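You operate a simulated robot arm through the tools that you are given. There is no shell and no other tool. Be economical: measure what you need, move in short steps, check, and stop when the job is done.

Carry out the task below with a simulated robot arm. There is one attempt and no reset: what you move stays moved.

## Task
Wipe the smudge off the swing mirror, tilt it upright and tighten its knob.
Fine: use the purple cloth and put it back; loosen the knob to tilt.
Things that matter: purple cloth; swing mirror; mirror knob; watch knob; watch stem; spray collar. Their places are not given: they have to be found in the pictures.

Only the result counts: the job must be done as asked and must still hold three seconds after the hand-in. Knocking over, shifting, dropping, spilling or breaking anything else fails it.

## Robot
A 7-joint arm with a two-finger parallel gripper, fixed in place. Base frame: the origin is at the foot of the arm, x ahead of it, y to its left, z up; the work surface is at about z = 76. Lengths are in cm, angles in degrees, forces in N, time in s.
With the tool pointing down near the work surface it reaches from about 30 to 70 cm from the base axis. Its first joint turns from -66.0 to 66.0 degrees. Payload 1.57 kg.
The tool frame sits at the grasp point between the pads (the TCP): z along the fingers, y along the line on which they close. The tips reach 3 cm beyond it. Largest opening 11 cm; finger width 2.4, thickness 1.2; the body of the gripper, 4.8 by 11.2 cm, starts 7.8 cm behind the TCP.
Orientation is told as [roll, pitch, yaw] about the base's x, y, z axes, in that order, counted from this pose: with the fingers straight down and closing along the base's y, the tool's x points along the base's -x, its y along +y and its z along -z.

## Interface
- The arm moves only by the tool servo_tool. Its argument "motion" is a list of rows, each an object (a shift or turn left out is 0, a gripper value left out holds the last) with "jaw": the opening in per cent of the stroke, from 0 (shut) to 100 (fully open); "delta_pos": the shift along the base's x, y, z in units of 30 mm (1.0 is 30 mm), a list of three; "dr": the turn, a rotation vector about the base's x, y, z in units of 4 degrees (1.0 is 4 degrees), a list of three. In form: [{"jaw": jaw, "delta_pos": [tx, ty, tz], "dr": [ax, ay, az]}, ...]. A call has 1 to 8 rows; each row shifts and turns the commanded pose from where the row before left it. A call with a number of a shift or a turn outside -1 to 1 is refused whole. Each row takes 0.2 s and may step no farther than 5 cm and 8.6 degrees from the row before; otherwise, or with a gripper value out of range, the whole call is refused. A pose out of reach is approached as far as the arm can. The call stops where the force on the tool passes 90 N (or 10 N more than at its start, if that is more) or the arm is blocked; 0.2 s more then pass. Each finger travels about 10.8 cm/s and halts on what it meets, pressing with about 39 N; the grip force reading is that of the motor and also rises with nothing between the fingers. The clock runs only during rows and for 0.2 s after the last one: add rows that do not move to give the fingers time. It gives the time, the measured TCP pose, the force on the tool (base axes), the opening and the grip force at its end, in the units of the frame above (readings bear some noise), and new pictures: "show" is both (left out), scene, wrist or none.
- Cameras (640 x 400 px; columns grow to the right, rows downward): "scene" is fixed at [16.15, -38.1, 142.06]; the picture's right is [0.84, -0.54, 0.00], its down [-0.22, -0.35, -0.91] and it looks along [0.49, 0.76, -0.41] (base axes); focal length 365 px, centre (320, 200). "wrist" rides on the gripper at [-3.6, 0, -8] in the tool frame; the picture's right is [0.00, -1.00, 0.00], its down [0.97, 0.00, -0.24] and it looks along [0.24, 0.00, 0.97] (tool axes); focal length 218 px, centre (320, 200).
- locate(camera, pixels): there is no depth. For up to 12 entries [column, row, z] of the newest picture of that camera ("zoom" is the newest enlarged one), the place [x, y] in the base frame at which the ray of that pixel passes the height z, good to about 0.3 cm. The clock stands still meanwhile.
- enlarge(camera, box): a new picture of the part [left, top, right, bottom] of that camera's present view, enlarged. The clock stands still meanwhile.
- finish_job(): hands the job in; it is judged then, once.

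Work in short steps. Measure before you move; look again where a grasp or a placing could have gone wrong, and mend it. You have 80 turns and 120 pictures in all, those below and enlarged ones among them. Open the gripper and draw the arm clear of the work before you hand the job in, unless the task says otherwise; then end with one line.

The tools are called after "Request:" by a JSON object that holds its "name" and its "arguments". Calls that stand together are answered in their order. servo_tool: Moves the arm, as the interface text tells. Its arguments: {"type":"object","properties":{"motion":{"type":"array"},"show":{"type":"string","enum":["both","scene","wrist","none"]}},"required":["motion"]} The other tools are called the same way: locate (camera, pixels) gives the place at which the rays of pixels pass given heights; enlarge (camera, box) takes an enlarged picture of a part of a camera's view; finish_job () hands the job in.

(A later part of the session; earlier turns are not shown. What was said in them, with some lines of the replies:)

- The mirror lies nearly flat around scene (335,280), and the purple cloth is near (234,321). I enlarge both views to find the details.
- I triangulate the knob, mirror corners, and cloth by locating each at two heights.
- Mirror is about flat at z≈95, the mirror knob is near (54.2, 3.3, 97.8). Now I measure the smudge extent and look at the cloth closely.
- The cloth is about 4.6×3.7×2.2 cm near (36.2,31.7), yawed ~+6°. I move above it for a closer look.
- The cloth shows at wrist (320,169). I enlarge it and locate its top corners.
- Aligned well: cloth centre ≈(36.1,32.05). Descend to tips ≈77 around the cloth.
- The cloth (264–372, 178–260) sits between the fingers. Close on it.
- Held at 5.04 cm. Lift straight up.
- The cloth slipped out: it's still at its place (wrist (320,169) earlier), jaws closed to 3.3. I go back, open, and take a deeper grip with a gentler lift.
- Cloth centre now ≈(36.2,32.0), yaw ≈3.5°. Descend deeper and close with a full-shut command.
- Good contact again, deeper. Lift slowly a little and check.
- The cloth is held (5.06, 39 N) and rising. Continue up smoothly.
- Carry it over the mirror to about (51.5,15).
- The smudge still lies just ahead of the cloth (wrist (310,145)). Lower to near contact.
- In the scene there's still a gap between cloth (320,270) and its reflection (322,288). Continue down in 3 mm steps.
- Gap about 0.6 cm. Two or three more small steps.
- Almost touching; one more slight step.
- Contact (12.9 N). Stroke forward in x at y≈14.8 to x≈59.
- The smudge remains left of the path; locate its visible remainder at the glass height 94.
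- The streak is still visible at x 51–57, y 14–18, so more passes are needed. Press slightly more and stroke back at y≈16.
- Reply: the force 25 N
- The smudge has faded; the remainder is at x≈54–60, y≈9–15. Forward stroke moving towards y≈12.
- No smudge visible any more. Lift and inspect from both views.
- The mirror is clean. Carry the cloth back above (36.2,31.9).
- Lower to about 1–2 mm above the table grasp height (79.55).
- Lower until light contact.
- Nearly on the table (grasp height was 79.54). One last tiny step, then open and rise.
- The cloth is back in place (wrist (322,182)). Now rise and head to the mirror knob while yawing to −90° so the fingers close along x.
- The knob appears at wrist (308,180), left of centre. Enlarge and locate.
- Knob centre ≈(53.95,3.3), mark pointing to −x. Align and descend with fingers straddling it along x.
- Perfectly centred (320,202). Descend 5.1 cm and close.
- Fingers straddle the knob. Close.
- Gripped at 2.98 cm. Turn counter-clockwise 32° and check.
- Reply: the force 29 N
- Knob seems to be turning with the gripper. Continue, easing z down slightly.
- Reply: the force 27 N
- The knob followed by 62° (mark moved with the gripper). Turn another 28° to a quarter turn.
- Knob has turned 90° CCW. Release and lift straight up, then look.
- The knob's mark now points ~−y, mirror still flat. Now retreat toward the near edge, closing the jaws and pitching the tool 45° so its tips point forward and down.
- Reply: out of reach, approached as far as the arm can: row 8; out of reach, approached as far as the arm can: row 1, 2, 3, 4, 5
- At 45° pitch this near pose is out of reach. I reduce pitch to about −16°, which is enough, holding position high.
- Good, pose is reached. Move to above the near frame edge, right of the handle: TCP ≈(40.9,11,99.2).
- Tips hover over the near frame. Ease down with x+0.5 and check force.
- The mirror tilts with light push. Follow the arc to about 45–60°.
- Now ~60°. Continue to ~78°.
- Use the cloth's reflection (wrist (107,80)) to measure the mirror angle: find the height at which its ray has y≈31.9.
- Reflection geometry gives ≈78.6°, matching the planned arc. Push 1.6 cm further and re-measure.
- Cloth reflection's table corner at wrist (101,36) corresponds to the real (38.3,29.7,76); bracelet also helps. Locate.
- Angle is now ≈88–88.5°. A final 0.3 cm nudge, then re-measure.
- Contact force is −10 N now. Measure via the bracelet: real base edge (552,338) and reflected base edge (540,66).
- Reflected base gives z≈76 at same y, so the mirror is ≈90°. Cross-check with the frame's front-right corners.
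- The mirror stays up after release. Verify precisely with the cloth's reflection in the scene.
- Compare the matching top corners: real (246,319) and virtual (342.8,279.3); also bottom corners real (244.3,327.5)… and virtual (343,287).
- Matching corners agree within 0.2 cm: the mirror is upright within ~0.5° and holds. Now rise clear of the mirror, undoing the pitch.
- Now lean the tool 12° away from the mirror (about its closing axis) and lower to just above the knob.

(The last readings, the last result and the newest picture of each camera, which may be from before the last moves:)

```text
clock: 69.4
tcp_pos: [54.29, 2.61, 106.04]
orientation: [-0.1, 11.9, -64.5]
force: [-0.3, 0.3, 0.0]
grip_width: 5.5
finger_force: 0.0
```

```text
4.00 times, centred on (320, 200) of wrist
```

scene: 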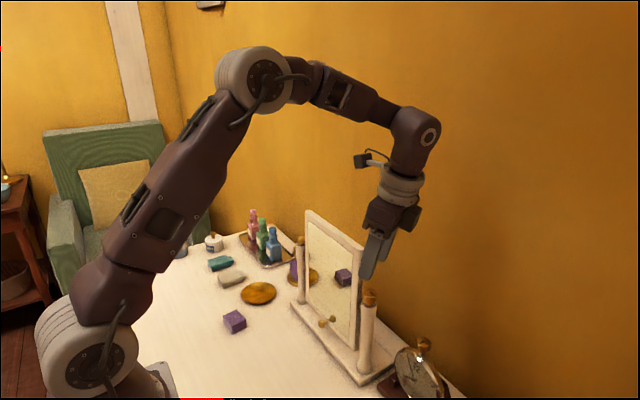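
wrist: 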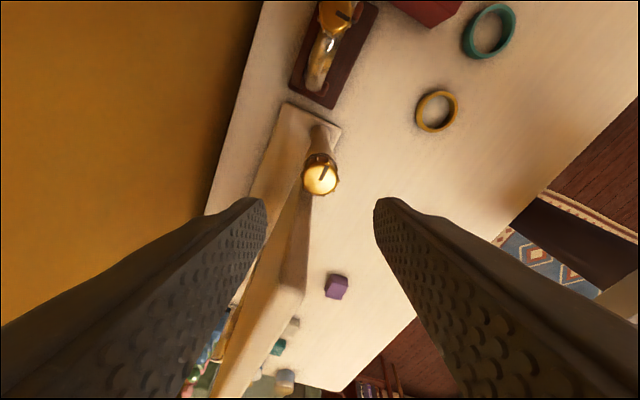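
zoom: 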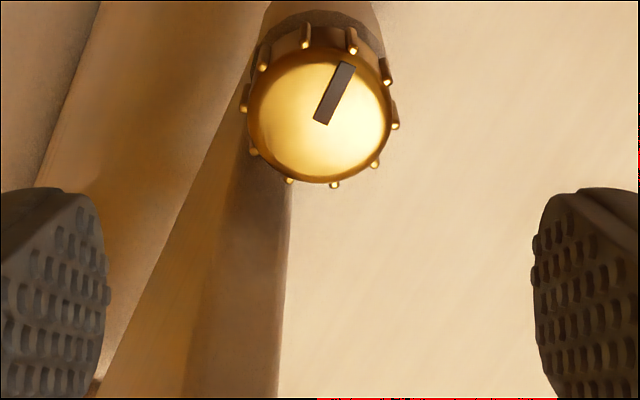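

Laterally centred (col 320). Descend to z≈98.8 with small corrections.

Request:
{"name": "servo_tool", "arguments": {"motion": [{"delta_pos": [-0.05, 0.07, -0.8]}, {"delta_pos": [0, 0, -0.8]}, {"delta_pos": [0, 0, -0.5]}]}}

Request:
{"name": "enlarge", "arguments": {"camera": "scene", "box": [320, 220, 416, 320]}}

Request:
{"name": "enlarge", "arguments": {"camera": "wrist", "box": [240, 160, 400, 260]}}

```text
clock: 70.2
tcp_pos: [54.04, 2.89, 99.59]
orientation: [0.0, 12.0, -64.4]
force: [-0.5, 0.3, 0.1]
grip_width: 5.5
finger_force: 0.1
```

scene: 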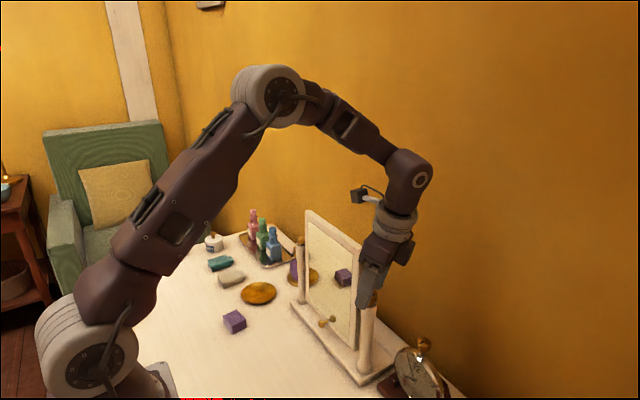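
wrist: 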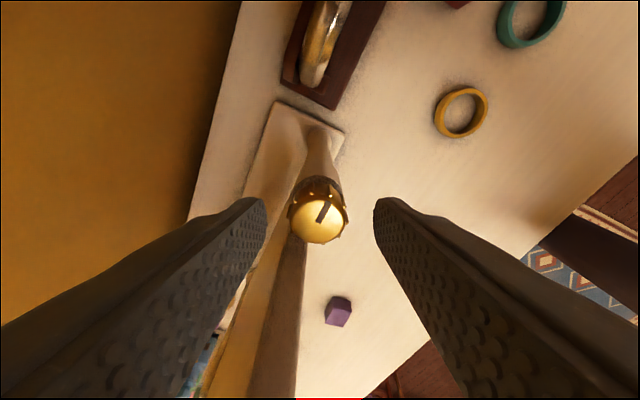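

```text
4.00 times, centred on (368, 270) of scene
```

zoom: 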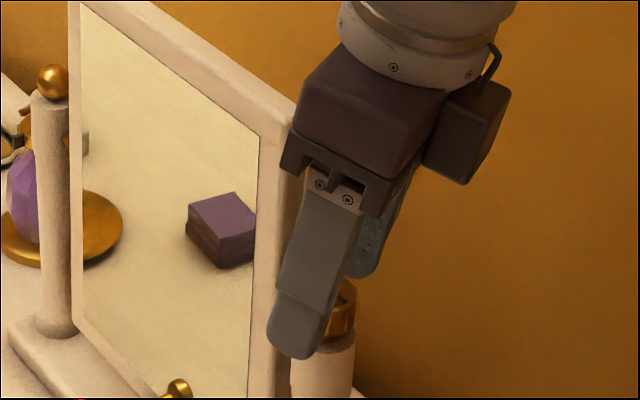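

```text
4.00 times, centred on (320, 210) of wrist
```

zoom: 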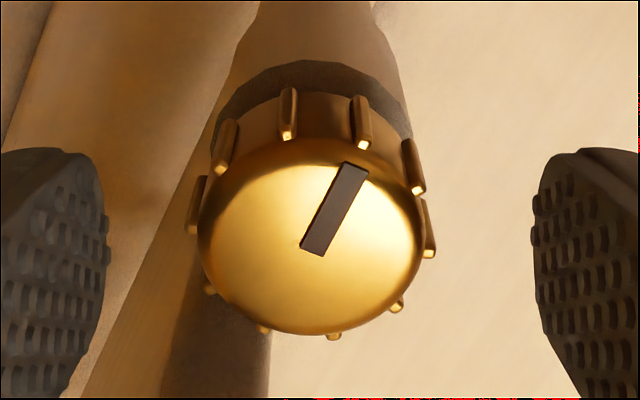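

Well centred. Last 0.75 cm down, then close.

Request:
{"name": "servo_tool", "arguments": {"motion": [{"delta_pos": [0.03, -0.02, -0.26]}, {"jaw": 0}, {}, {}, {}], "show": "wrist"}}

Request:
{"name": "enlarge", "arguments": {"camera": "wrist", "box": [240, 160, 400, 260]}}

```text
clock: 71.4
tcp_pos: [54.3, 2.76, 98.96]
orientation: [0.0, 12.1, -64.3]
force: [11.8, 5.4, -3.9]
grip_width: 2.93
finger_force: 39.0
```

wrist: 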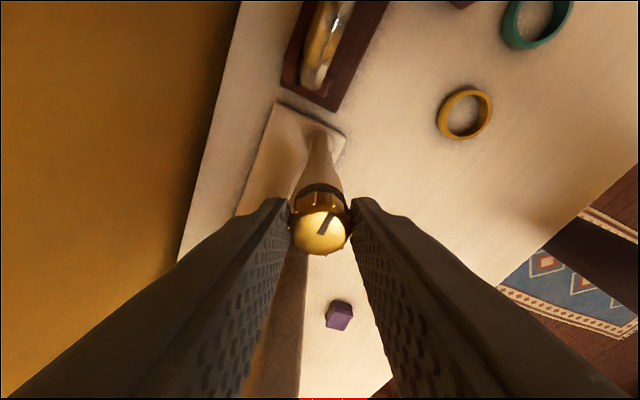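

```text
4.00 times, centred on (320, 210) of wrist
```

zoom: 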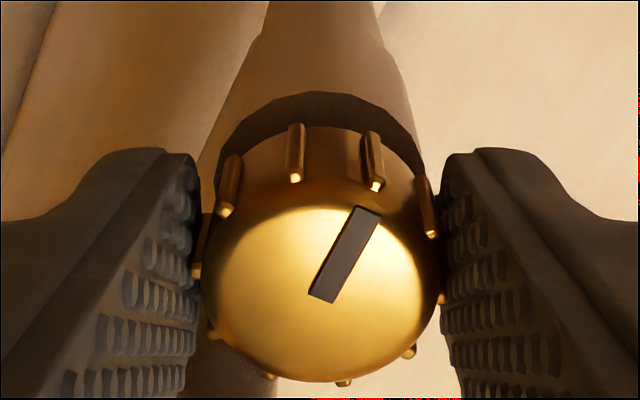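

Gripped (2.93 cm). Turn clockwise 28° first.

Request:
{"name": "servo_tool", "arguments": {"motion": [{"dr": [0, 0, -1], "delta_pos": [-0.01, 0, 0]}, {"dr": [0, 0, -1], "delta_pos": [-0.01, 0, 0]}, {"dr": [0, 0, -1], "delta_pos": [-0.01, 0, 0]}, {"dr": [0, 0, -1], "delta_pos": [-0.01, 0, 0]}, {"dr": [0, 0, -1], "delta_pos": [-0.01, 0, 0]}, {"dr": [0, 0, -1], "delta_pos": [-0.01, 0, 0]}, {"dr": [0, 0, -1], "delta_pos": [-0.01, 0, 0]}]}}

```text
clock: 73.0
tcp_pos: [53.92, 2.55, 99.02]
orientation: [0.1, 11.9, -92.5]
force: [26.8, 6.2, -24.2]
grip_width: 2.95
finger_force: 39.1
```

scene: 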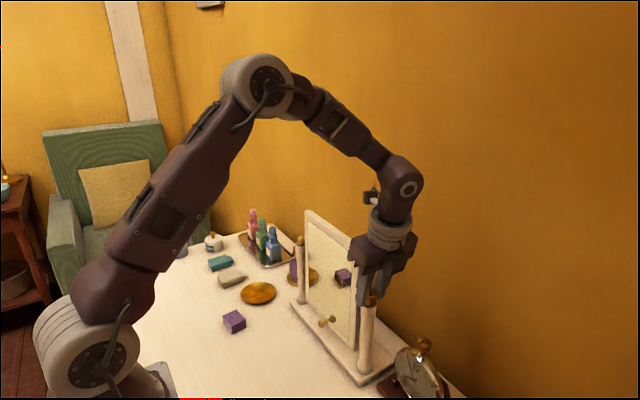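
wrist: 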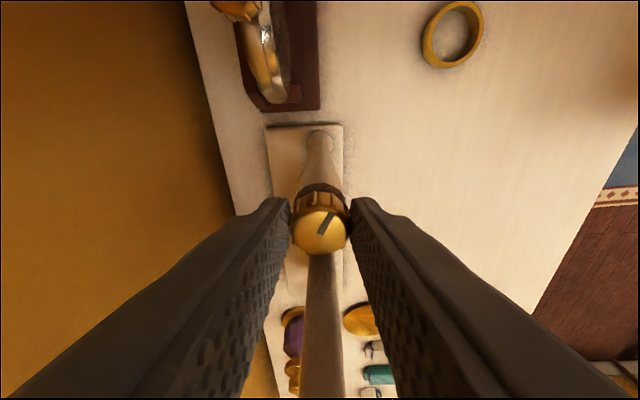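

Knob follows (mark constant relative to the gripper). Relieve the side force slightly and turn another 26°.

Request:
{"name": "servo_tool", "arguments": {"motion": [{"dr": [0, 0, -1], "delta_pos": [0.03, 0, -0.03]}, {"dr": [0, 0, -1], "delta_pos": [0, 0, 0]}, {"dr": [0, 0, -1], "delta_pos": [-0.01, 0, 0]}, {"dr": [0, 0, -1], "delta_pos": [-0.01, 0, 0]}, {"dr": [0, 0, -1], "delta_pos": [-0.01, 0, 0]}, {"dr": [0, 0, -1], "delta_pos": [-0.01, 0, 0]}]}}

Request:
{"name": "enlarge", "arguments": {"camera": "scene", "box": [320, 210, 416, 310]}}

```text
clock: 74.4
tcp_pos: [53.65, 2.76, 98.9]
orientation: [-0.1, 12.0, -116.5]
force: [6.0, 12.5, 17.7]
grip_width: 2.96
finger_force: 38.9
```

scene: 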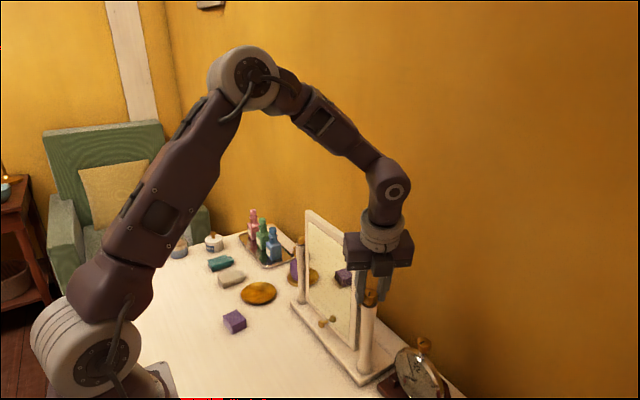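
wrist: 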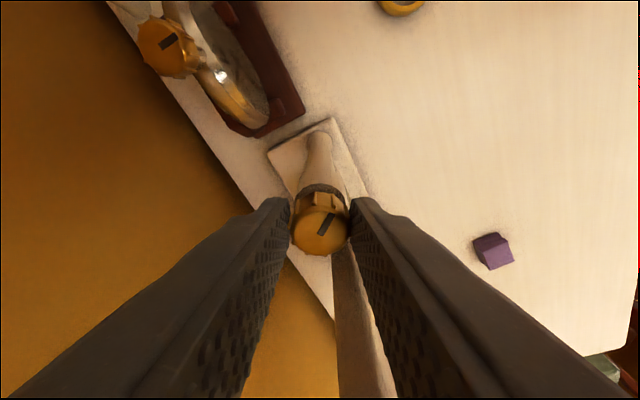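

```text
4.00 times, centred on (368, 260) of scene
```

zoom: 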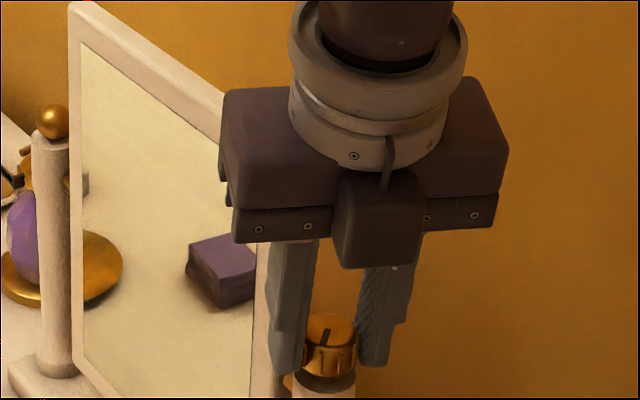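

Turned 52° CW; mirror's reflection unchanged. Open, rotate back in place (+52°), and regrip.

Request:
{"name": "servo_tool", "arguments": {"motion": [{"jaw": 45}, {}, {}, {"delta_pos": [0, 0, 0.1]}], "show": "wrist"}}

Request:
{"name": "servo_tool", "arguments": {"motion": [{"dr": [0, 0, 1], "delta_pos": [0.01, 0, 0]}, {"dr": [0, 0, 1], "delta_pos": [0.01, 0, 0]}, {"dr": [0, 0, 1], "delta_pos": [0.01, 0, 0]}, {"dr": [0, 0, 1], "delta_pos": [0.01, 0, 0]}, {"dr": [0, 0, 1], "delta_pos": [0.01, 0, 0]}, {"dr": [0, 0, 1], "delta_pos": [0.01, 0, 0]}, {"dr": [0, 0, 1], "delta_pos": [0.01, 0, 0]}], "show": "none"}}

Request:
{"name": "servo_tool", "arguments": {"motion": [{"dr": [0, 0, 1], "delta_pos": [0.01, 0, 0]}, {"dr": [0, 0, 1], "delta_pos": [0.01, 0, 0]}, {"dr": [0, 0, 1], "delta_pos": [0.01, 0, 0]}, {"dr": [0, 0, 1], "delta_pos": [0.01, 0, 0]}, {"dr": [0, 0, 1], "delta_pos": [0.01, 0, 0]}, {"dr": [0, 0, 1], "delta_pos": [0.01, 0, 0]}], "show": "wrist"}}

Request:
{"name": "enlarge", "arguments": {"camera": "wrist", "box": [240, 160, 400, 260]}}

```text
clock: 75.4
tcp_pos: [53.79, 2.64, 99.22]
orientation: [-0.1, 12.0, -116.6]
force: [0.3, 0.2, -0.5]
grip_width: 4.97
finger_force: 0.0
```

wrist: 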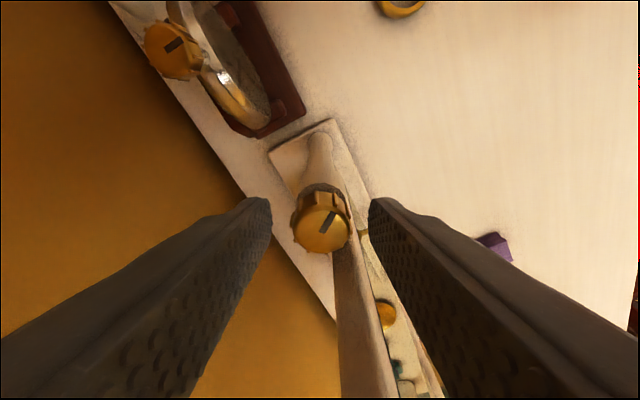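

```text
clock: 77.0
tcp_pos: [54.02, 2.51, 99.14]
orientation: [0.0, 12.0, -88.4]
force: [-0.3, -0.1, 0.5]
grip_width: 4.94
finger_force: 0.0
```

```text
clock: 78.4
tcp_pos: [54.3, 2.37, 99.1]
orientation: [0.1, 11.9, -64.4]
force: [0.6, 0.1, -0.1]
grip_width: 4.94
finger_force: 0.0
```

wrist: 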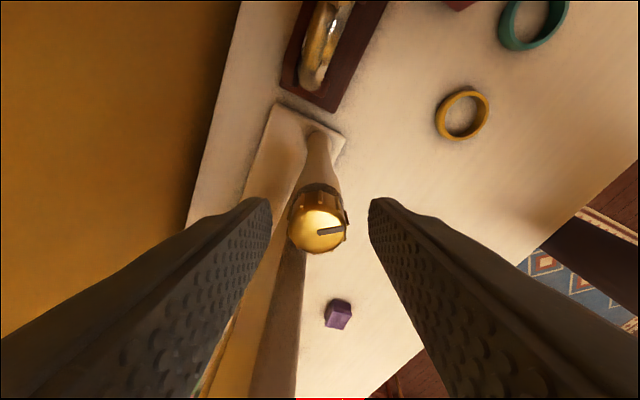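

```text
4.00 times, centred on (320, 210) of wrist
```

zoom: 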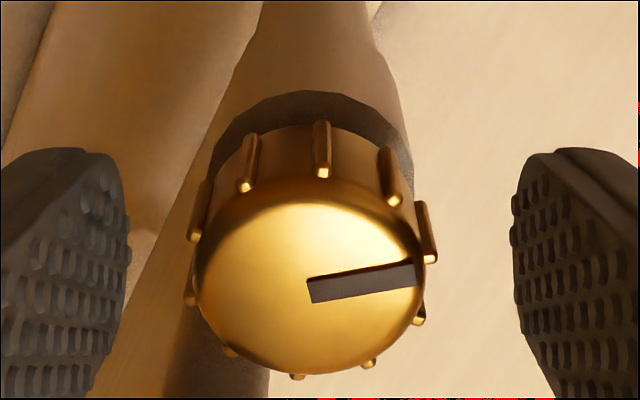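

Regrip with a slight y correction.

Request:
{"name": "servo_tool", "arguments": {"motion": [{"delta_pos": [0.03, 0.08, -0.06]}, {"jaw": 0}, {}, {}, {}], "show": "none"}}

Request:
{"name": "servo_tool", "arguments": {"motion": [{"dr": [0, 0, -1], "delta_pos": [-0.01, 0, 0]}, {"dr": [0, 0, -1], "delta_pos": [-0.01, 0, 0]}, {"dr": [0, 0, -1], "delta_pos": [-0.01, 0, 0]}, {"dr": [0, 0, -1], "delta_pos": [-0.01, 0, 0]}, {"dr": [0, 0, -1], "delta_pos": [-0.01, 0, 0]}, {"dr": [0, 0, -1], "delta_pos": [-0.01, 0, 0]}, {"dr": [0, 0, -1], "delta_pos": [-0.01, 0, 0]}, {"dr": [0, 0, -1], "delta_pos": [-0.01, 0, 0]}], "show": "wrist"}}

```text
clock: 79.6
tcp_pos: [54.1, 2.67, 98.96]
orientation: [-0.1, 12.0, -64.5]
force: [-9.4, -5.1, 0.8]
grip_width: 2.95
finger_force: 38.3
```

```text
clock: 81.4
tcp_pos: [53.96, 2.72, 98.99]
orientation: [-0.3, 11.9, -96.4]
force: [-24.3, -19.7, 4.3]
grip_width: 2.91
finger_force: 39.0
```

wrist: 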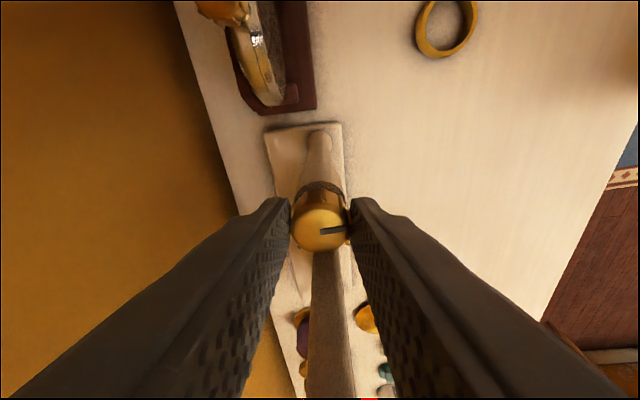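

84° back so far. Relieve the side load and turn the remaining amount, up to resistance.

Request:
{"name": "servo_tool", "arguments": {"motion": [{"dr": [0, 0, -1], "delta_pos": [-0.04, -0.04, 0]}, {"dr": [0, 0, -1], "delta_pos": [-0.01, 0, 0]}, {"dr": [0, 0, -1], "delta_pos": [-0.01, 0, 0]}], "show": "wrist"}}

Request:
{"name": "enlarge", "arguments": {"camera": "wrist", "box": [240, 160, 400, 260]}}

```text
clock: 82.2
tcp_pos: [53.86, 2.88, 98.98]
orientation: [-0.1, 12.2, -108.4]
force: [-6.0, 2.1, -9.1]
grip_width: 2.96
finger_force: 39.3
```

wrist: 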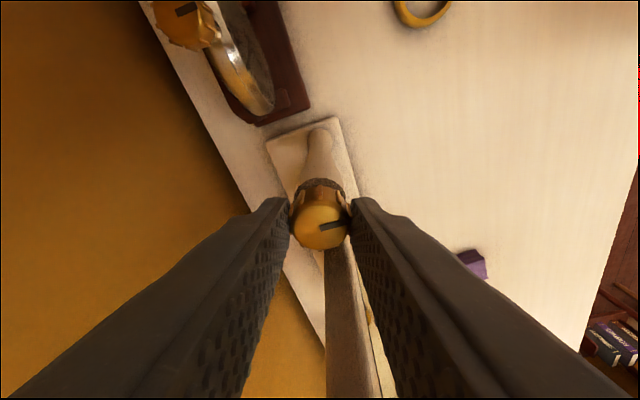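

```text
4.00 times, centred on (320, 210) of wrist
```

zoom: 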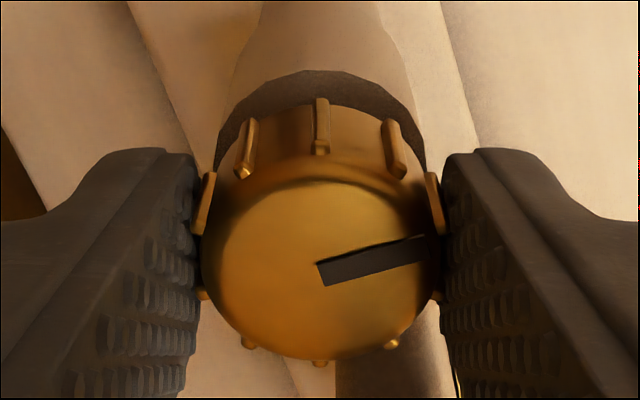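

The mark is now back at its original direction (−x) and the gripper began slipping ~5° on it: it's at its tight stop. One last 4° of torque, then release and lift away.

Request:
{"name": "servo_tool", "arguments": {"motion": [{"dr": [0, 0, -1]}, {}, {"jaw": 45}, {}, {}, {"delta_pos": [0, -0.05, 0.4]}, {"delta_pos": [0, -0.1, 0.9]}, {"delta_pos": [0, -0.1, 1]}]}}

Request:
{"name": "servo_tool", "arguments": {"motion": [{"delta_pos": [0, 0, 1]}, {"delta_pos": [0, 0, 1]}, {"delta_pos": [0, 0, 1]}, {"delta_pos": [-0.8, 0, 0.3]}, {"delta_pos": [-0.9, 0, 0]}, {"delta_pos": [-0.9, 0, 0]}, {"delta_pos": [-0.6, 0, 0]}]}}

Request:
{"name": "enlarge", "arguments": {"camera": "scene", "box": [280, 190, 440, 400]}}

Request:
{"name": "enlarge", "arguments": {"camera": "scene", "box": [310, 250, 374, 290]}}

Request:
{"name": "enlarge", "arguments": {"camera": "scene", "box": [330, 270, 410, 320]}}

```text
clock: 84.0
tcp_pos: [53.82, 1.99, 105.98]
orientation: [-0.1, 12.0, -112.4]
force: [0.2, -0.8, 0.5]
grip_width: 4.95
finger_force: 0.0
```

scene: 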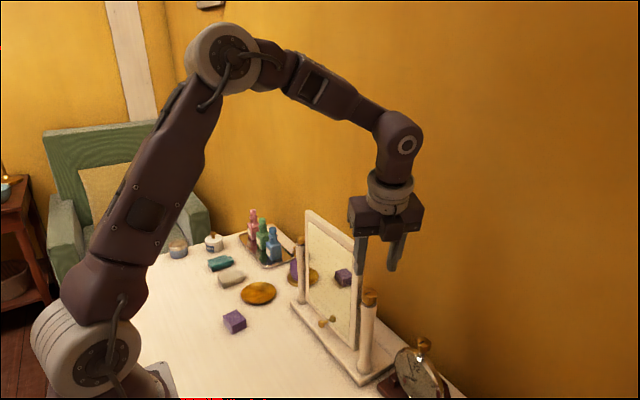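
wrist: 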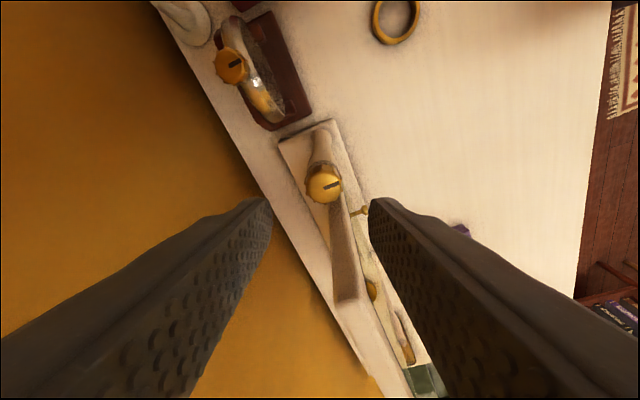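

```text
clock: 85.6
tcp_pos: [44.17, 2.0, 115.57]
orientation: [-0.1, 12.0, -112.4]
force: [0.1, 0.9, 0.6]
grip_width: 4.94
finger_force: 0.1
```

scene: 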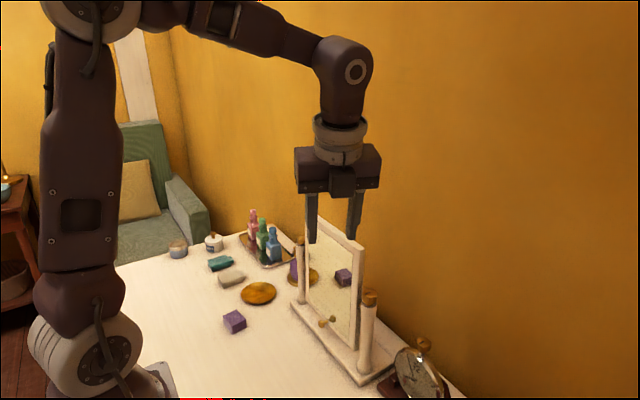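
wrist: 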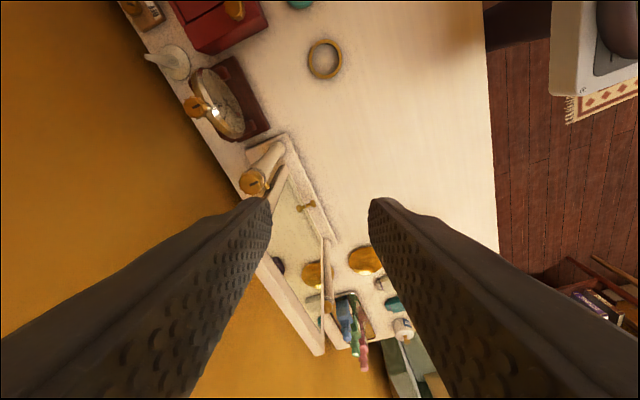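

```text
1.90 times, centred on (360, 295) of scene
```

zoom: 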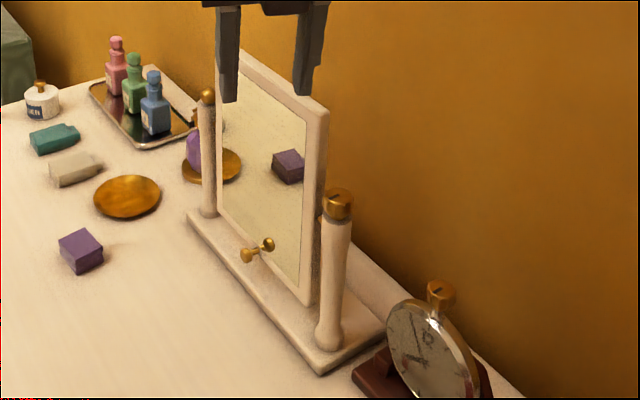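

```text
refused: no pictures are left
```

```text
refused: no pictures are left
```

The mirror is upright and clean, and the knob's mark is back at its original direction. The cloth is back, and the open gripper is clear of the work at z≈115, so I hand in.

Request:
{"name": "finish_job", "arguments": {}}

```text
The job is handed in.
```

I wiped the smudge off with the purple cloth, put the cloth back in its place, and set the mirror upright (measured within about 0.5°). To tilt it I loosened the knob a quarter turn. I then turned it back until the gripper slipped on it, with its mark at the starting direction. The first grip on the cloth slipped, so I gripped it again. The picture allowance ran out before two last close-ups, but the final scene view showed nothing out of place.
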